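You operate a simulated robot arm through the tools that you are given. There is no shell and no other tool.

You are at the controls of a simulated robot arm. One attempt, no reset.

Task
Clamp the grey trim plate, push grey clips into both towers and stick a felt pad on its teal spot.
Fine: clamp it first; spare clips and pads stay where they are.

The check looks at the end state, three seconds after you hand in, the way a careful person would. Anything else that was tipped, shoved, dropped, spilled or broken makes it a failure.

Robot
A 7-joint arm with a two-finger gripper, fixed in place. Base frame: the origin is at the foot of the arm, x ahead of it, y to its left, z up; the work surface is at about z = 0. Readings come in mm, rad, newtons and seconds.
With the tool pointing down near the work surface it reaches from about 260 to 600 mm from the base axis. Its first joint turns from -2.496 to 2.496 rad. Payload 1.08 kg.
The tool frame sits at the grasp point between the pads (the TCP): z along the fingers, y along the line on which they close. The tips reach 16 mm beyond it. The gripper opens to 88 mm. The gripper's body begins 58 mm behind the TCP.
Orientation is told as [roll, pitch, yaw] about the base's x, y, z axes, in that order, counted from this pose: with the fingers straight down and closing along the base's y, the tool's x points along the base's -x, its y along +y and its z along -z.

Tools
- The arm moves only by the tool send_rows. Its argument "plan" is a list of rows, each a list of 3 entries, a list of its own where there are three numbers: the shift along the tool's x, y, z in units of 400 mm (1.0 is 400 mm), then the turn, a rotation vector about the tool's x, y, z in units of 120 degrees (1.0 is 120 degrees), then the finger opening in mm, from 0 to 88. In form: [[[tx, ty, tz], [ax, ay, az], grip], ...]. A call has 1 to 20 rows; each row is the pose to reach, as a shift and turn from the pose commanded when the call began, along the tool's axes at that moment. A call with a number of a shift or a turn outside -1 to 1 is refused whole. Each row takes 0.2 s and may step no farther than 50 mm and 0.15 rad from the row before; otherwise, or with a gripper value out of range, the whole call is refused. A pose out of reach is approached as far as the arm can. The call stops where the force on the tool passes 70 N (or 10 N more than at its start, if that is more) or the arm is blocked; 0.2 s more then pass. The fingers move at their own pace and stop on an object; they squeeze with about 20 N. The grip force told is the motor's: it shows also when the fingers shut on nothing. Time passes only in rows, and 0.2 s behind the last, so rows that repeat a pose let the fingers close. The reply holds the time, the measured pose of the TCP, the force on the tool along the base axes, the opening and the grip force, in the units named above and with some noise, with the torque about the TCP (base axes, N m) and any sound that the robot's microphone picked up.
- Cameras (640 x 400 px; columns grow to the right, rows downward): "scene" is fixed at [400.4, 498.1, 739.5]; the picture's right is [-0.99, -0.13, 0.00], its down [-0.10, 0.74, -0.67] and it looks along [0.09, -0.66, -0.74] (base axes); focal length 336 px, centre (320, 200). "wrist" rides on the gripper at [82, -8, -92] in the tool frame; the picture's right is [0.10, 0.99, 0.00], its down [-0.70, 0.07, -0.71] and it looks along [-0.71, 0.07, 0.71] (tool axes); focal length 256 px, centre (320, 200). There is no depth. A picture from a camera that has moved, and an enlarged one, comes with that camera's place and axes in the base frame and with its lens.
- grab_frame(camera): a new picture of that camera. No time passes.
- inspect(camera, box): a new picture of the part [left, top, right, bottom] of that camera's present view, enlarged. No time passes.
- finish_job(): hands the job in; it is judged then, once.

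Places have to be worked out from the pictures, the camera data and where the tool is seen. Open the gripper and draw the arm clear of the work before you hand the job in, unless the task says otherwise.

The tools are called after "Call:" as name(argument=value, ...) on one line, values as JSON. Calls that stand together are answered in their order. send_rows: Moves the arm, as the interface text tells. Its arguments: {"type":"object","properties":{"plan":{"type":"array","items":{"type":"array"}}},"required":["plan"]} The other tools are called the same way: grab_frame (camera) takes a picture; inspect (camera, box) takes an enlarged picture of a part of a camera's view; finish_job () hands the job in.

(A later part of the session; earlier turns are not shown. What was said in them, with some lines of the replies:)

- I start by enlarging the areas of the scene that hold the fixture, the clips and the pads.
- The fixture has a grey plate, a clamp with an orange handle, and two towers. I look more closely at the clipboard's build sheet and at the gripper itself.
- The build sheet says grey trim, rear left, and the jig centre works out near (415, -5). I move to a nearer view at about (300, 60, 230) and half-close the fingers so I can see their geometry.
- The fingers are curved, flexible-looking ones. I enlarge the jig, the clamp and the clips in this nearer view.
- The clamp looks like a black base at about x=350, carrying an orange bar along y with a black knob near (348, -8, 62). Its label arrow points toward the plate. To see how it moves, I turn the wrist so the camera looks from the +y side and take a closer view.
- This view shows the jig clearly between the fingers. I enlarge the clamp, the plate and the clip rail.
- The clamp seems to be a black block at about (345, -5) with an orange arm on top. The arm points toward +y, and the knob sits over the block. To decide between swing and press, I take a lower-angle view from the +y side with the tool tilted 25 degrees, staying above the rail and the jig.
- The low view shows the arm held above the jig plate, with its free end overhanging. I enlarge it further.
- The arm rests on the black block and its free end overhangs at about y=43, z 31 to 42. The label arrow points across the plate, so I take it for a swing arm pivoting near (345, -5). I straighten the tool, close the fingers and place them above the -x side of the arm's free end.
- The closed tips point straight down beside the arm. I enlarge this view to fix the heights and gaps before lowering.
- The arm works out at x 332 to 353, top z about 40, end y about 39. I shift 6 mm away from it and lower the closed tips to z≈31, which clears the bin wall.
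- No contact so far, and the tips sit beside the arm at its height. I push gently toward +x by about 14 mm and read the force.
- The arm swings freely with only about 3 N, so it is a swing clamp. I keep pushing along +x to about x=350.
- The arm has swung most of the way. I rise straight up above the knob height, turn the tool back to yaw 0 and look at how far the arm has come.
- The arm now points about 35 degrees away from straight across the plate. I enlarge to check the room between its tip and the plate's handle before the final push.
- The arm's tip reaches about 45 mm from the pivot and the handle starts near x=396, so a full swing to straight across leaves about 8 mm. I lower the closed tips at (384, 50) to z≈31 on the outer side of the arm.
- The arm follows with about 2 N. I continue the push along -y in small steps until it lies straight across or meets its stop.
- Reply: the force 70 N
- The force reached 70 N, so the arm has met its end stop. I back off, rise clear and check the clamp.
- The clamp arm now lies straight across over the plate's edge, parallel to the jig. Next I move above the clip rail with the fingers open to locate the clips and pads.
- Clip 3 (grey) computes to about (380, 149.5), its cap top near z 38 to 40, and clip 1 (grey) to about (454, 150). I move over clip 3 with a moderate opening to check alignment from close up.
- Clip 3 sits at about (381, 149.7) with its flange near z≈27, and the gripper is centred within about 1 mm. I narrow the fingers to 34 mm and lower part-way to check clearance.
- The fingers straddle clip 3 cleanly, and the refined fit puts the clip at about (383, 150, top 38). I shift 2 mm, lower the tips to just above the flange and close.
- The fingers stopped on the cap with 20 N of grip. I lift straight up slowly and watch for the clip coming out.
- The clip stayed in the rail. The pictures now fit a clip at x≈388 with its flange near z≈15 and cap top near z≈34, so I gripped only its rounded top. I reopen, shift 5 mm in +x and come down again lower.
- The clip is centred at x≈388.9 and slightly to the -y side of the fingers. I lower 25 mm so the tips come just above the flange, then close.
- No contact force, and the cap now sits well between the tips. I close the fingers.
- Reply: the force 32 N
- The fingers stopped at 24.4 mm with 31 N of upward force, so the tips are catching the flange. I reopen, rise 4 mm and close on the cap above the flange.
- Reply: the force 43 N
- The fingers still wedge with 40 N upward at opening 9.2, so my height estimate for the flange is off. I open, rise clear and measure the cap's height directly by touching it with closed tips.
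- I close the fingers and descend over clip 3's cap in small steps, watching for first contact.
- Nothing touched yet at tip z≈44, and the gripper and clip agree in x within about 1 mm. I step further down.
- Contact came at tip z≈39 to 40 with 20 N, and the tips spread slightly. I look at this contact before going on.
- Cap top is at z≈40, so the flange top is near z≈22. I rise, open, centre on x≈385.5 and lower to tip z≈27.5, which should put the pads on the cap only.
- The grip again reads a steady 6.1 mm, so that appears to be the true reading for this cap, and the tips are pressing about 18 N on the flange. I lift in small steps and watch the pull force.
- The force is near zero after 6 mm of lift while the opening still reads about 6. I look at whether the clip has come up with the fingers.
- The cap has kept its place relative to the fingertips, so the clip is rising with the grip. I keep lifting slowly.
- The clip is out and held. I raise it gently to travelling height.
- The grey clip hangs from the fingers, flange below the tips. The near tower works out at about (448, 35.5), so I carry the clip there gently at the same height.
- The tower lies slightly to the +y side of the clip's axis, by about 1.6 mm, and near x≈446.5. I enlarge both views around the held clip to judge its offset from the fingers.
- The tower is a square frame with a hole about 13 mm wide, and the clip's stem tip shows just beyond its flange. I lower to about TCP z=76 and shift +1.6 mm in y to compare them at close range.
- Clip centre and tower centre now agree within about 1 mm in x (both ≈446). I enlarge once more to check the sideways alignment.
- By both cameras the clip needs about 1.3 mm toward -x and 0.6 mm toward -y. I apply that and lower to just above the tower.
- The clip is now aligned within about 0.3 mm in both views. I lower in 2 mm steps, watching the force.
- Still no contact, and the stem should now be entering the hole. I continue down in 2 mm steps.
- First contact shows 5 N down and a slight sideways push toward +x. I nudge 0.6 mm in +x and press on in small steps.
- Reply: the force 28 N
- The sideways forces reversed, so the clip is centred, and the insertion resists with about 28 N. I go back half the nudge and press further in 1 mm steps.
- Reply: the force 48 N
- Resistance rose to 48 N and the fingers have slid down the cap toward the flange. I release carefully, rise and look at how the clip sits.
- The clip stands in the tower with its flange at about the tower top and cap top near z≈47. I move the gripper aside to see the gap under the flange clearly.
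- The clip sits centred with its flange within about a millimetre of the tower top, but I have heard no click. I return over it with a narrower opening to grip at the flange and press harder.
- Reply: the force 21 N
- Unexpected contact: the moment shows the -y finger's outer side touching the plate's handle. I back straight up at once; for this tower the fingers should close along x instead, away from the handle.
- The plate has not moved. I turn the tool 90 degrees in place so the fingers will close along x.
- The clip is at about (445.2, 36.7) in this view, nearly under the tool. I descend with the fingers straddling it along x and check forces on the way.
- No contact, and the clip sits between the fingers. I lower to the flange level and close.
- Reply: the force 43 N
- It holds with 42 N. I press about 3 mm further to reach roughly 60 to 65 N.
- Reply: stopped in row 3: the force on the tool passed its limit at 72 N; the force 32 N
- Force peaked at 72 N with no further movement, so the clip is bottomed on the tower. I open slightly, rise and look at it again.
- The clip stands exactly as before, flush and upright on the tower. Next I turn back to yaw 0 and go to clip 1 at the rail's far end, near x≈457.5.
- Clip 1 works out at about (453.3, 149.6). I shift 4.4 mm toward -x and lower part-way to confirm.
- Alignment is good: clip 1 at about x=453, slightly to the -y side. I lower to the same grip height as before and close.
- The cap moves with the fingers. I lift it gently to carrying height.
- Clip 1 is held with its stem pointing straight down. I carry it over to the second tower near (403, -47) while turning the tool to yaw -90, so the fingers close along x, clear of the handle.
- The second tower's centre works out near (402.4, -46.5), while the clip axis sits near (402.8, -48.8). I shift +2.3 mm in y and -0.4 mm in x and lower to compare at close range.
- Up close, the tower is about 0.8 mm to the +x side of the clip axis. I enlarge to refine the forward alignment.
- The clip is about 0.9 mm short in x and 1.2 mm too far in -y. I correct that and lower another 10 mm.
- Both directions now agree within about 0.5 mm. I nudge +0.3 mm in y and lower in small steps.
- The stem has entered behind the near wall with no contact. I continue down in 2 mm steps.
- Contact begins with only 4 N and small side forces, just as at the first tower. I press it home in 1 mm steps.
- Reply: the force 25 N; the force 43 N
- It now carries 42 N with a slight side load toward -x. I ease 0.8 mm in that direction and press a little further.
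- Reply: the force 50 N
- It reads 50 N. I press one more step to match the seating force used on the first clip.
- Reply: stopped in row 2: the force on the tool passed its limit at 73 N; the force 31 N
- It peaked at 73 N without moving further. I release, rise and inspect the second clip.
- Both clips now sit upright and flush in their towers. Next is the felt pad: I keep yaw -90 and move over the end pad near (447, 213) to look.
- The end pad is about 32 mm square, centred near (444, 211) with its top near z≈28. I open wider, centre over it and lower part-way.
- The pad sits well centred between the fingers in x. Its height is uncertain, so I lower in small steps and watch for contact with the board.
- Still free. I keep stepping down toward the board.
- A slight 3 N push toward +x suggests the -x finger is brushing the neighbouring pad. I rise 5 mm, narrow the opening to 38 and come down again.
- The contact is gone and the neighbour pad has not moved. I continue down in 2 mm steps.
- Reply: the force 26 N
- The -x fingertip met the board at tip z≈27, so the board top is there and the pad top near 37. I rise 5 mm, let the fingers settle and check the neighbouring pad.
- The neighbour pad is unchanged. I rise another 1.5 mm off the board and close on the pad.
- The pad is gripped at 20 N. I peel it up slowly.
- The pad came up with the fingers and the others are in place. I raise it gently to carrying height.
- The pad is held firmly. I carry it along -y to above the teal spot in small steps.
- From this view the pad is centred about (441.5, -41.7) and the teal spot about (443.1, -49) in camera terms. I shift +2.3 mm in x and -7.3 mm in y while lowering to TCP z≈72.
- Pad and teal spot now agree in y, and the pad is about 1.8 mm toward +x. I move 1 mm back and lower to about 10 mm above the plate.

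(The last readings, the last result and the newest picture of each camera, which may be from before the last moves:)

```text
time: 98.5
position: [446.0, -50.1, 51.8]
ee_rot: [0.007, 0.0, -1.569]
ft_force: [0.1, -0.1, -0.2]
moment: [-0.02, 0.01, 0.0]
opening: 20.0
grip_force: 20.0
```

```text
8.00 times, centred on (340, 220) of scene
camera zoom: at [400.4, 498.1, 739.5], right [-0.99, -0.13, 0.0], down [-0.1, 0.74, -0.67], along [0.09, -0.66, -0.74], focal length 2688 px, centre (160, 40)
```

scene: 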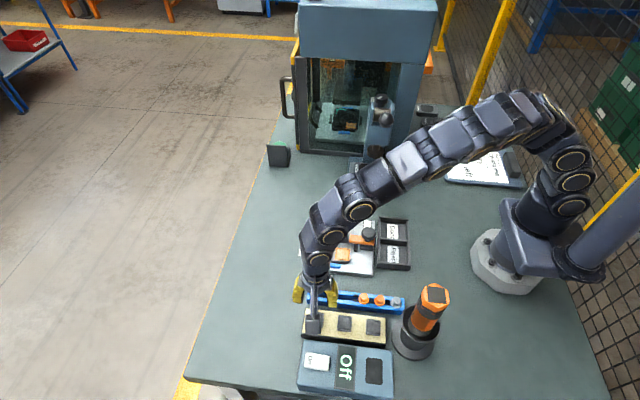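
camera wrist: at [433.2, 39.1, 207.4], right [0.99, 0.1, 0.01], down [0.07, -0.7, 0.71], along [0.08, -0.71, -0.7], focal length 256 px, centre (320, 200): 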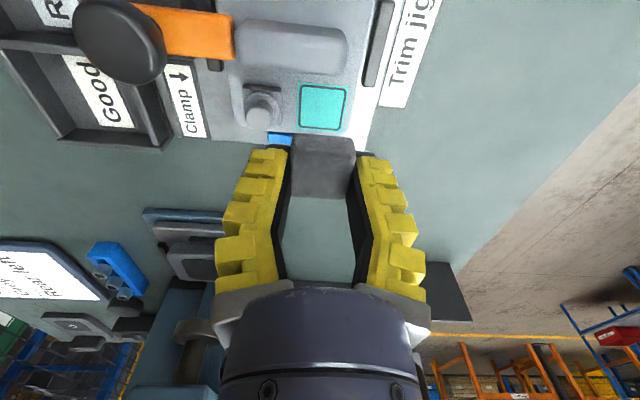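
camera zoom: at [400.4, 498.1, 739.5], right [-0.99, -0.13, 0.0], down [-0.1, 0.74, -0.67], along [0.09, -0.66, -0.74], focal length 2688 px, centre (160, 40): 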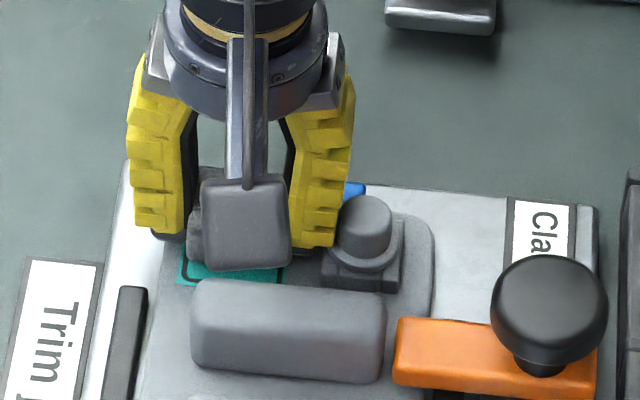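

Alignment holds to within about 1 mm and the teal border shows evenly. I lower in 2 mm steps and watch for side forces from the clip or contact below.

Call:
send_rows(plan=[[[-0.0015, 0, 0.005], [0, 0, 0], 0], [[-0.0015, 0, 0.01], [0, 0, 0], 0], [[-0.0015, 0, 0.015], [0, 0, 0], 0]])

Call:
inspect(camera="wrist", box=[200, 80, 420, 230])

Call:
inspect(camera="scene", box=[325, 205, 365, 240])

```text
time: 99.3
position: [445.7, -50.7, 44.7]
ee_rot: [0.01, -0.001, -1.57]
ft_force: [2.1, -0.1, 0.1]
moment: [0.0, 0.02, -0.05]
opening: 20.1
grip_force: 20.2
```

```text
2.67 times, centred on (310, 155) of wrist
camera zoom: at [435.6, 30.6, 136.8], right [0.99, 0.1, 0.01], down [0.07, -0.7, 0.71], along [0.08, -0.71, -0.7], focal length 683 px, centre (347, 320)
```

zoom: 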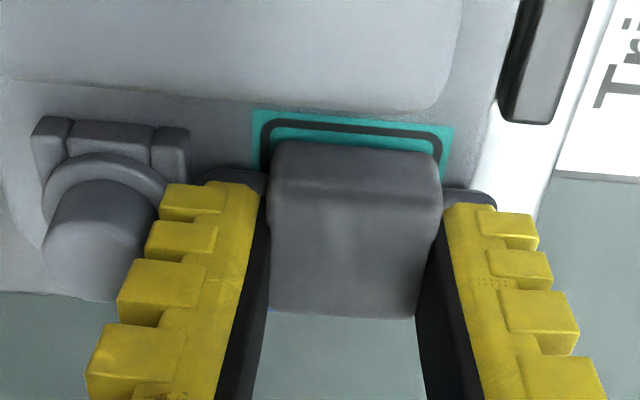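

```text
11.43 times, centred on (345, 222) of scene
camera zoom: at [400.4, 498.1, 739.5], right [-0.99, -0.13, 0.0], down [-0.1, 0.74, -0.67], along [0.09, -0.66, -0.74], focal length 3840 px, centre (34, -57)
```

zoom: 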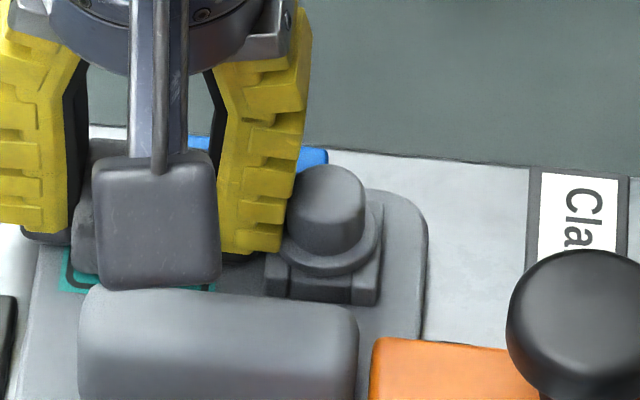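

A 2 N side force appeared, so I give the -x finger 0.3 mm more room and lower the last few millimetres.

Call:
send_rows(plan=[[[0, 0.0008, 0.003], [0, 0, 0], 0], [[0, 0.0008, 0.006], [0, 0, 0], 0], [[0, 0.0008, 0.009], [0, 0, 0], 0]])

Call:
inspect(camera="wrist", box=[200, 80, 420, 230])

Call:
inspect(camera="scene", box=[325, 205, 365, 240])

```text
time: 100.2
position: [447.3, -51.4, 43.1]
ee_rot: [0.006, 0.0, -1.571]
ft_force: [-13.9, 3.8, 37.6]
moment: [0.16, 0.58, 0.13]
opening: 22.2
grip_force: 19.7
```

```text
2.67 times, centred on (310, 155) of wrist
camera zoom: at [436.1, 30.9, 134.3], right [0.99, 0.1, 0.01], down [0.07, -0.7, 0.71], along [0.08, -0.71, -0.7], focal length 683 px, centre (347, 320)
```

zoom: 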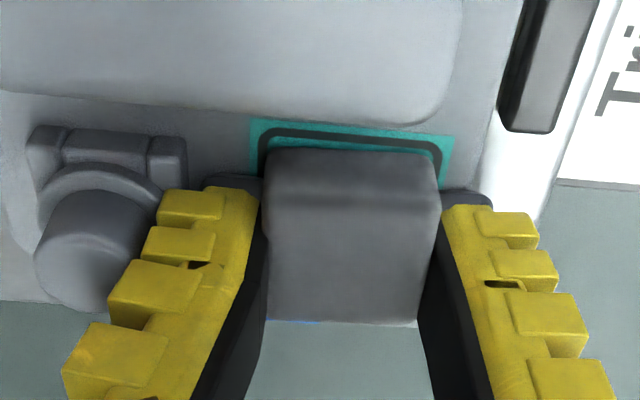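

```text
11.43 times, centred on (345, 222) of scene
camera zoom: at [400.4, 498.1, 739.5], right [-0.99, -0.13, 0.0], down [-0.1, 0.74, -0.67], along [0.09, -0.66, -0.74], focal length 3840 px, centre (34, -57)
```

zoom: 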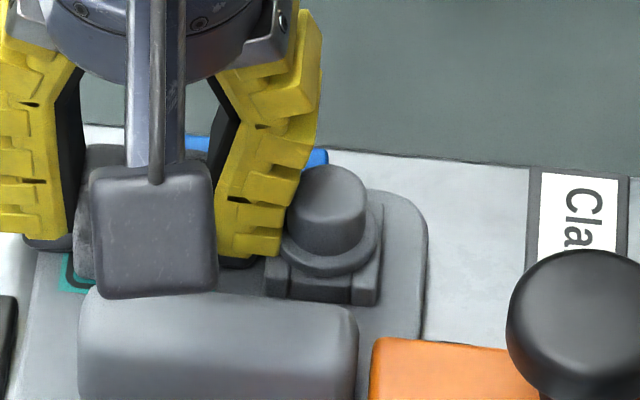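

The pad is down on the spot with about 38 N. I ease off 1 mm, open just enough to free the pad without touching the clip, and rise slowly.

Call:
send_rows(plan=[[[0, 0, -0.0025], [0, 0, 0], 0], [[0, 0.001, -0.004], [0, 0, 0], 16], [[0, 0.001, -0.004], [0, 0, 0], 25], [[0, 0.001, -0.004], [0, 0, 0], 25]])

Call:
inspect(camera="wrist", box=[200, 80, 420, 230])

Call:
inspect(camera="scene", box=[325, 205, 365, 240])

```text
time: 101.2
position: [448.2, -51.1, 43.2]
ee_rot: [0.013, 0.001, -1.57]
ft_force: [2.6, 2.4, 14.1]
moment: [0.03, 0.39, -0.04]
opening: 28.1
grip_force: 3.3
```

```text
2.67 times, centred on (310, 155) of wrist
camera zoom: at [436.8, 30.6, 135.2], right [0.99, 0.1, 0.01], down [0.07, -0.7, 0.71], along [0.08, -0.71, -0.7], focal length 683 px, centre (347, 320)
```

zoom: 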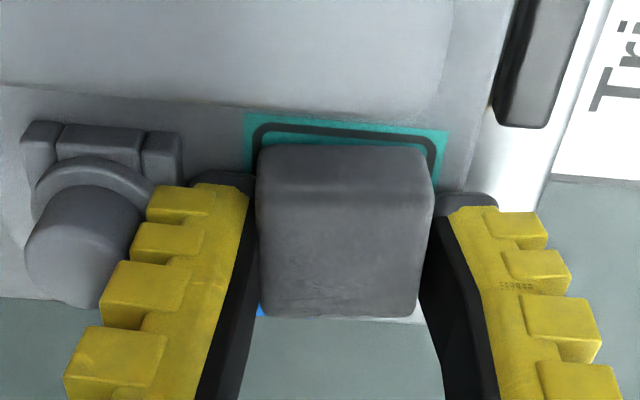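

```text
11.43 times, centred on (345, 222) of scene
camera zoom: at [400.4, 498.1, 739.5], right [-0.99, -0.13, 0.0], down [-0.1, 0.74, -0.67], along [0.09, -0.66, -0.74], focal length 3840 px, centre (34, -57)
```

zoom: 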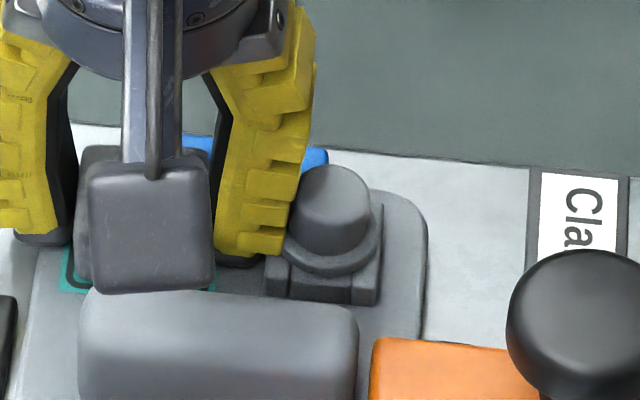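

The remaining 14 N comes from the -x finger resting on the tower clip's flange edge, which only presses it down. I rise slowly now.

Call:
send_rows(plan=[[[0, 0.001, -0.005], [0, 0, 0], 25], [[0, 0.001, -0.01], [0, 0, 0], 25], [[0, 0.001, -0.02], [0, 0, 0], 25]])

Call:
inspect(camera="wrist", box=[200, 80, 420, 230])

Call:
inspect(camera="scene", box=[325, 205, 365, 240])

```text
time: 102.0
position: [448.2, -51.1, 51.5]
ee_rot: [0.008, -0.001, -1.572]
ft_force: [-1.2, -0.8, -0.2]
moment: [0.02, 0.0, 0.01]
opening: 29.8
grip_force: 4.0
```

```text
2.67 times, centred on (310, 155) of wrist
camera zoom: at [436.5, 30.2, 143.1], right [0.99, 0.1, 0.01], down [0.07, -0.7, 0.71], along [0.08, -0.71, -0.7], focal length 683 px, centre (347, 320)
```

zoom: 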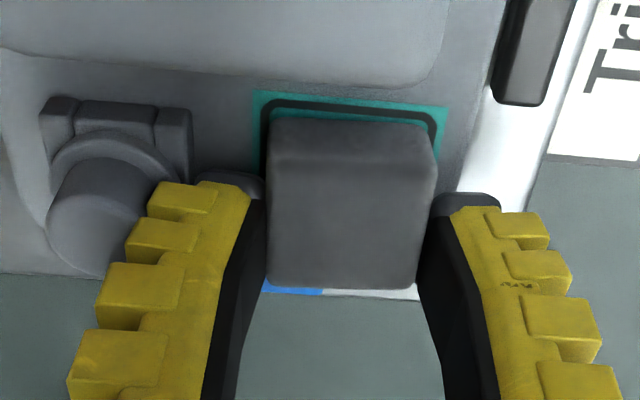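

```text
11.43 times, centred on (345, 222) of scene
camera zoom: at [400.4, 498.1, 739.5], right [-0.99, -0.13, 0.0], down [-0.1, 0.74, -0.67], along [0.09, -0.66, -0.74], focal length 3840 px, centre (34, -57)
```

zoom: 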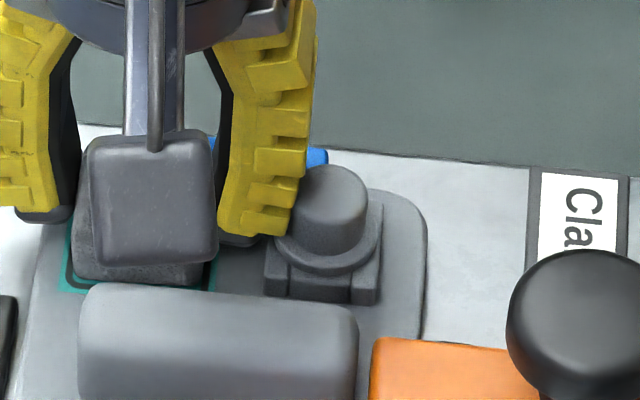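

The pad stayed on the teal spot as the gripper rose. I go up clear and check everything from above.

Call:
send_rows(plan=[[[0, 0, -0.04], [0, 0, 0], 25], [[0, 0, -0.1], [0, 0, 0], 25], [[0, 0, -0.18], [0, 0, 0], 25]])

Call:
inspect(camera="wrist", box=[200, 40, 420, 190])

Call:
inspect(camera="scene", box=[310, 195, 390, 260])

```text
time: 102.8
position: [447.2, -51.7, 122.2]
ee_rot: [0.007, 0.002, -1.572]
ft_force: [0.1, 1.2, 0.0]
moment: [-0.01, 0.0, 0.02]
opening: 29.7
grip_force: 3.3
```

```text
2.67 times, centred on (310, 115) of wrist
camera zoom: at [436.9, 29.7, 214.0], right [0.99, 0.1, 0.01], down [0.07, -0.7, 0.71], along [0.08, -0.71, -0.7], focal length 683 px, centre (347, 427)
```

zoom: 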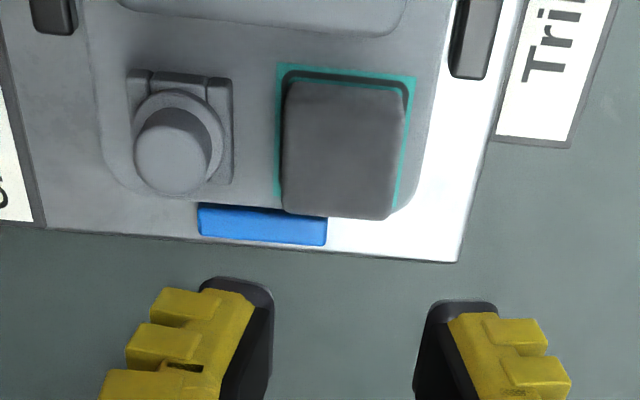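

```text
6.15 times, centred on (350, 228) of scene
camera zoom: at [400.4, 498.1, 739.5], right [-0.99, -0.13, 0.0], down [-0.1, 0.74, -0.67], along [0.09, -0.66, -0.74], focal length 2068 px, centre (135, 31)
```

zoom: 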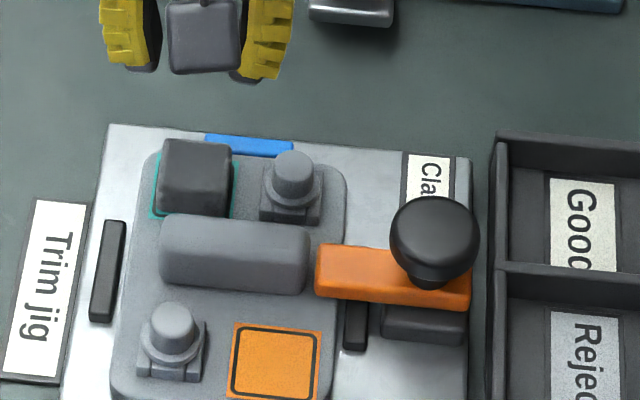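

The pad sits squarely within the teal border, and both clips and the clamp look right. To be sure it sticks, I close the fingers, centre them over the pad and come down to just above it.

Call:
send_rows(plan=[[[0.0078, -0.008, 0], [0, 0, 0], 0], [[0.0078, -0.008, 0.05], [0, 0, 0], 0], [[0.0078, -0.008, 0.1], [0, 0, 0], 0], [[0.0078, -0.008, 0.145], [0, 0, 0], 0]])

Call:
inspect(camera="wrist", box=[200, 80, 420, 230])

Call:
inspect(camera="scene", box=[320, 195, 370, 240])

```text
time: 103.8
position: [445.2, -49.1, 64.4]
ee_rot: [0.009, -0.001, -1.572]
ft_force: [-0.2, -1.0, 1.0]
moment: [0.0, 0.02, -0.01]
opening: 0.0
grip_force: 20.1
```

```text
2.67 times, centred on (310, 155) of wrist
camera zoom: at [433.0, 33.5, 157.3], right [0.99, 0.1, 0.01], down [0.07, -0.7, 0.71], along [0.08, -0.71, -0.7], focal length 683 px, centre (347, 320)
```

zoom: 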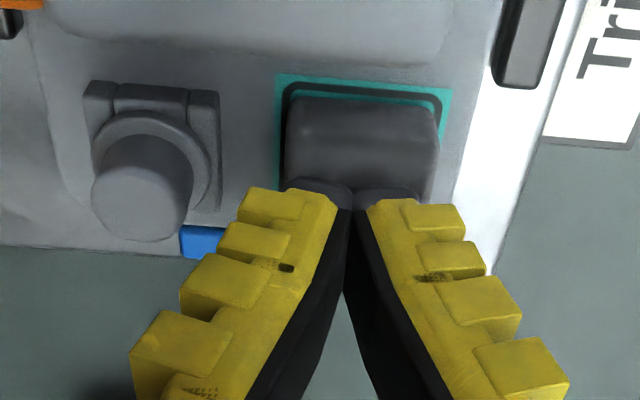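

```text
8.89 times, centred on (345, 218) of scene
camera zoom: at [400.4, 498.1, 739.5], right [-0.99, -0.13, 0.0], down [-0.1, 0.74, -0.67], along [0.09, -0.66, -0.74], focal length 2987 px, centre (98, 44)
```

zoom: 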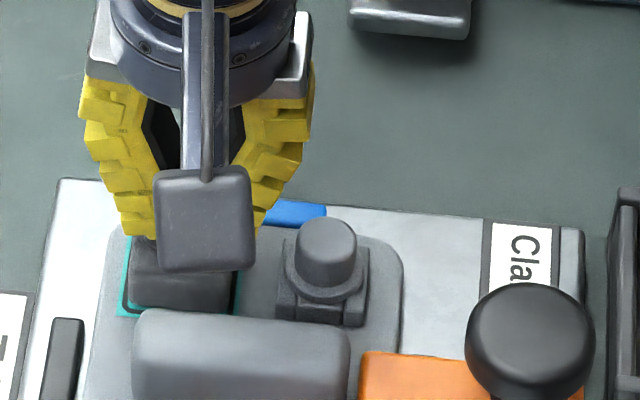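

The closed tips are over the pad's middle. I step down and press lightly.

Call:
send_rows(plan=[[[0, 0, 0.006], [0, 0, 0], 0], [[0, 0, 0.012], [0, 0, 0], 0], [[0, 0, 0.018], [0, 0, 0], 0]])

Call:
send_rows(plan=[[[0, 0, 0.004], [0, 0, 0], 0], [[0, 0, 0.008], [0, 0, 0], 0]])

```text
time: 104.5
position: [444.7, -48.4, 57.6]
ee_rot: [0.012, 0.0, -1.571]
ft_force: [-1.6, -0.1, 14.7]
moment: [0.04, 0.05, -0.01]
opening: 6.1
grip_force: 19.7
```

```text
time: 105.2
position: [444.6, -48.5, 55.7]
ee_rot: [0.012, -0.001, -1.571]
ft_force: [-10.2, -1.3, 48.2]
moment: [0.03, 0.21, 0.04]
opening: 6.0
grip_force: 20.6
```

The pad was pressed with about 48 N. I lift straight off and check that it stayed put.

Call:
send_rows(plan=[[[0, 0, -0.01], [0, 0, 0], 0], [[0, 0, -0.04], [0, 0, 0], 0], [[0, 0, -0.1], [0, 0, 0], 0], [[0, 0, -0.18], [0, 0, 0], 10], [[0, 0, -0.24], [0, 0, 0], 30]])

Call:
inspect(camera="wrist", box=[180, 0, 440, 180])

Call:
inspect(camera="scene", box=[300, 195, 390, 270])

```text
time: 106.3
position: [442.5, -48.0, 149.6]
ee_rot: [0.01, -0.001, -1.571]
ft_force: [-0.1, -1.0, -0.8]
moment: [0.0, 0.01, -0.01]
opening: 35.1
grip_force: 3.0
```

```text
2.22 times, centred on (310, 90) of wrist
camera zoom: at [431.9, 33.7, 241.9], right [0.99, 0.1, 0.01], down [0.07, -0.7, 0.71], along [0.08, -0.71, -0.7], focal length 569 px, centre (342, 444)
```

zoom: 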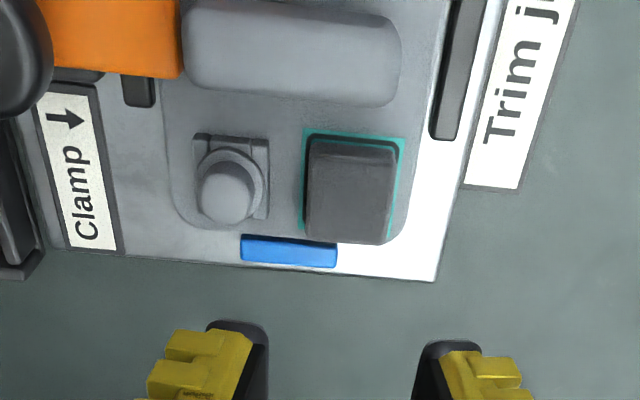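

```text
5.33 times, centred on (345, 232) of scene
camera zoom: at [400.4, 498.1, 739.5], right [-0.99, -0.13, 0.0], down [-0.1, 0.74, -0.67], along [0.09, -0.66, -0.74], focal length 1792 px, centre (187, 27)
```

zoom: 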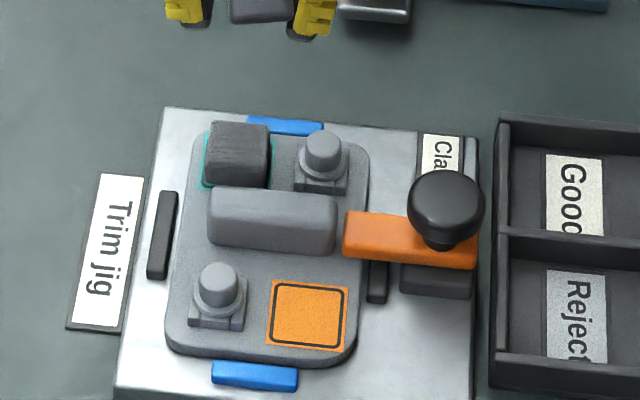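

Everything looks in place. I take one low-angle look along the plate to confirm both clip flanges sit flush on the towers.

Call:
send_rows(plan=[[[0.0956, -0.0094, 0], [0, 0, 0], 60], [[0.1913, -0.0188, 0], [0, 0, 0], 80], [[0.2869, -0.0281, 0], [0, 0, 0], 88], [[0.3825, -0.0375, 0], [0, 0, 0], 88], [[0.3825, -0.0375, 0.035], [0, -0.042, 0], 88], [[0.3825, -0.0375, 0.07], [0, -0.084, 0], 88], [[0.3825, -0.0375, 0.105], [0, -0.126, 0], 88], [[0.3825, -0.0375, 0.14], [0, -0.168, 0], 88], [[0.3825, -0.0375, 0.15], [0, -0.2083, 0], 88]])

Call:
grab_frame(camera="wrist")

Call:
inspect(camera="wrist", box=[240, 80, 420, 220])

```text
time: 108.3
position: [430.1, 103.8, 89.9]
ee_rot: [0.011, -0.438, -1.574]
ft_force: [-0.3, 0.0, -0.6]
moment: [0.02, -0.04, 0.02]
opening: 87.8
grip_force: 0.0
```

```text
taken
camera wrist: at [419.2, 217.4, 138.4], right [1.0, 0.09, -0.03], down [0.06, -0.33, 0.94], along [0.07, -0.94, -0.34], focal length 256 px, centre (320, 200)
```

wrist: 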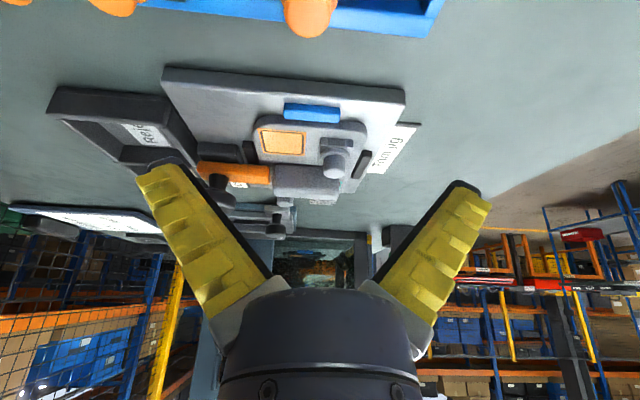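

```text
2.86 times, centred on (330, 150) of wrist
camera zoom: at [419.2, 217.4, 138.4], right [1.0, 0.09, -0.03], down [0.06, -0.33, 0.94], along [0.07, -0.94, -0.34], focal length 731 px, centre (291, 343)
```

zoom: 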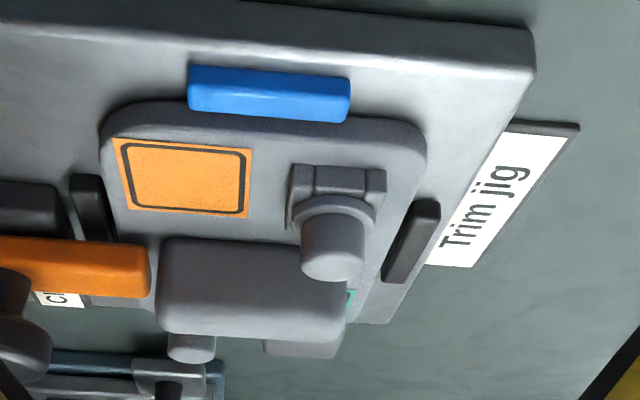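

The first clip's flange looks flush on its tower in this low view. I enlarge it once more, along with the clamp arm and rail area.

Call:
inspect(camera="wrist", box=[310, 125, 370, 185])

Call:
inspect(camera="scene", box=[315, 200, 385, 260])

Call:
inspect(camera="scene", box=[290, 275, 450, 400])

```text
6.67 times, centred on (340, 155) of wrist
camera zoom: at [419.2, 217.4, 138.4], right [1.0, 0.09, -0.03], down [0.06, -0.33, 0.94], along [0.07, -0.94, -0.34], focal length 1707 px, centre (187, 500)
```

zoom: 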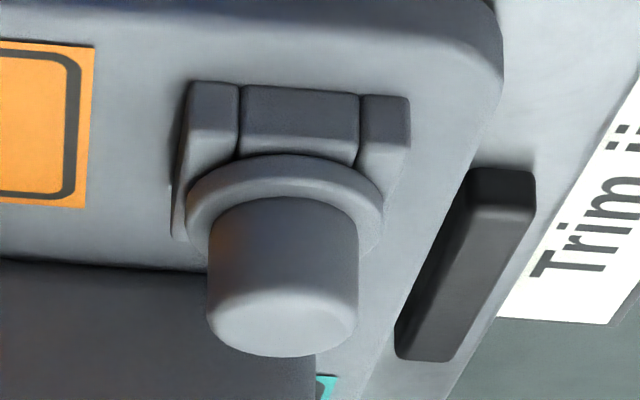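

```text
6.67 times, centred on (350, 230) of scene
camera zoom: at [400.4, 498.1, 739.5], right [-0.99, -0.13, 0.0], down [-0.1, 0.74, -0.67], along [0.09, -0.66, -0.74], focal length 2240 px, centre (120, 0)
```

zoom: 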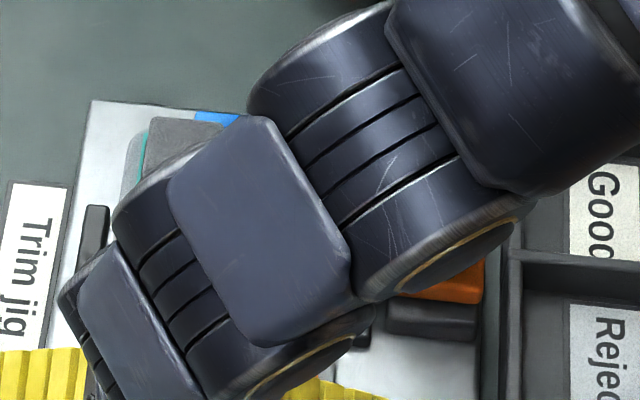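

```text
3.20 times, centred on (370, 338) of scene
camera zoom: at [400.4, 498.1, 739.5], right [-0.99, -0.13, 0.0], down [-0.1, 0.74, -0.67], along [0.09, -0.66, -0.74], focal length 1075 px, centre (160, -240)
```

zoom: 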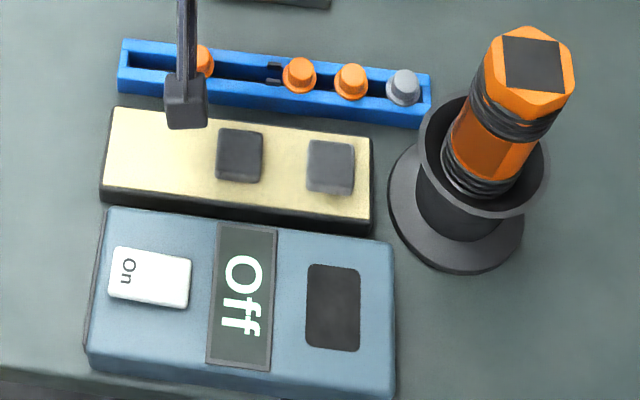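

The flange is flush on the tower, and the rest of the rail, the pads and the box are untouched. I straighten the tool and draw the arm up clear with the gripper open.

Call:
send_rows(plan=[[[-0.0444, -0.0094, -0.0655], [0, 0.026, 0], 88], [[-0.0888, -0.0188, -0.131], [0, 0.0521, 0], 88], [[-0.1331, -0.0281, -0.1965], [0, 0.0781, 0], 88], [[-0.1775, -0.0375, -0.262], [0, 0.1042, 0], 88], [[-0.2219, -0.0469, -0.3275], [0, 0.1302, 0], 88], [[-0.2663, -0.0563, -0.393], [0, 0.1562, 0], 88], [[-0.3106, -0.0656, -0.4585], [0, 0.1823, 0], 88], [[-0.355, -0.075, -0.524], [0, 0.2083, 0], 88]])

Call:
grab_frame(camera="scene")

Call:
grab_frame(camera="wrist")

```text
time: 110.2
position: [397.0, 64.4, 342.7]
ee_rot: [0.008, 0.001, -1.57]
ft_force: [0.4, 0.1, -0.1]
moment: [-0.03, 0.01, 0.04]
opening: 88.0
grip_force: 0.1
```

```text
taken
```

scene: 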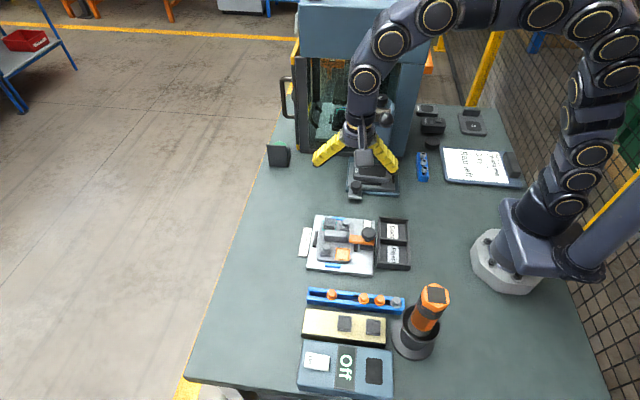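

```text
taken
camera wrist: at [386.1, 146.4, 434.5], right [0.99, 0.1, 0.01], down [0.07, -0.7, 0.71], along [0.08, -0.71, -0.7], focal length 256 px, centre (320, 200)
```

wrist: 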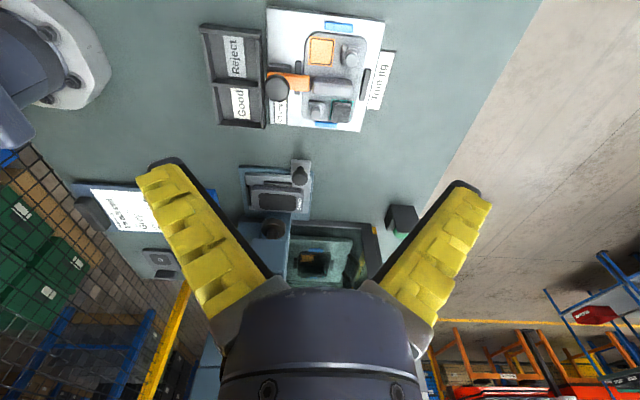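

The arm is clear, so I take one last enlarged look at the jig, the rail and the pad board.

Call:
inspect(camera="scene", box=[295, 205, 415, 285])

Call:
inspect(camera="scene", box=[290, 280, 450, 400])

Call:
inspect(camera="wrist", box=[250, 0, 410, 140])

```text
5.00 times, centred on (355, 245) of scene
camera zoom: at [400.4, 498.1, 739.5], right [-0.99, -0.13, 0.0], down [-0.1, 0.74, -0.67], along [0.09, -0.66, -0.74], focal length 1680 px, centre (145, -25)
```

zoom: 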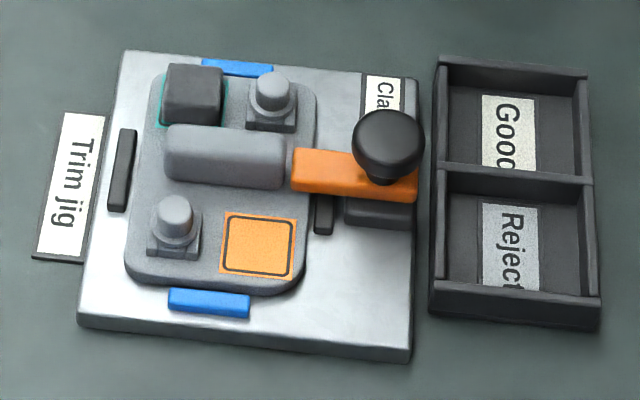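

```text
3.33 times, centred on (370, 340) of scene
camera zoom: at [400.4, 498.1, 739.5], right [-0.99, -0.13, 0.0], down [-0.1, 0.74, -0.67], along [0.09, -0.66, -0.74], focal length 1120 px, centre (153, -267)
```

zoom: 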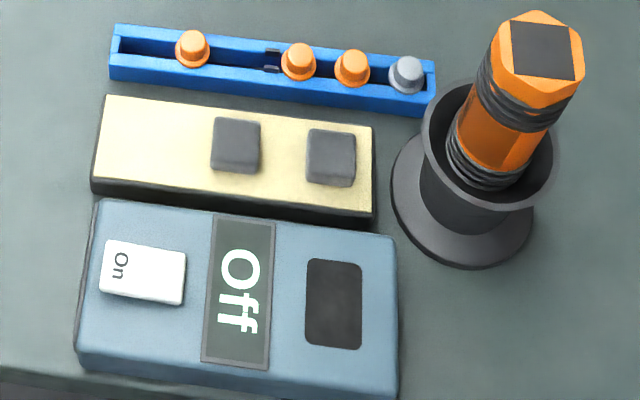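

```text
2.86 times, centred on (330, 70) of wrist
camera zoom: at [386.1, 146.4, 434.5], right [0.99, 0.1, 0.01], down [0.07, -0.7, 0.71], along [0.08, -0.71, -0.7], focal length 731 px, centre (291, 571)
```

zoom: 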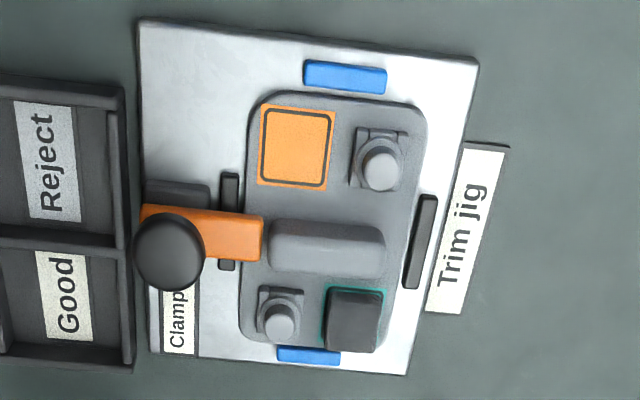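

The plate is clamped: the arm swung across onto its edge and met its stop. The two grey clips are upright and flush in both towers, and the felt pad is centred on the teal spot. The spare clips, spare pads and everything else are where they were, and the gripper is open and clear, so I hand the job in.

Call:
finish_job()

```text
The job is handed in.
```

The job is handed in. The grey trim plate is clamped, a grey clip is pushed into each tower, and a felt pad is on the teal spot. I don't have the check's result.

- **Clamp:** I did this first. The orange arm swung across onto the plate's edge until it met its end stop at about 70 N.
- **Clips:** Both sit upright with their flanges flush on the towers. I pressed each until the force limit tripped at just over 70 N. No click was heard from either one, so the fit is judged from the pictures and the force.
- **Pad:** It sits inside the teal border, pressed down with about 48 N.
- **Contacts on the way:** A finger touched the plate's handle once and brushed one spare pad lightly. A finger also rested briefly on the second clip's flange. Nothing moved.
- **Spares:** The remaining clips and pads are where they started. The gripper is open and the arm is clear of the work.
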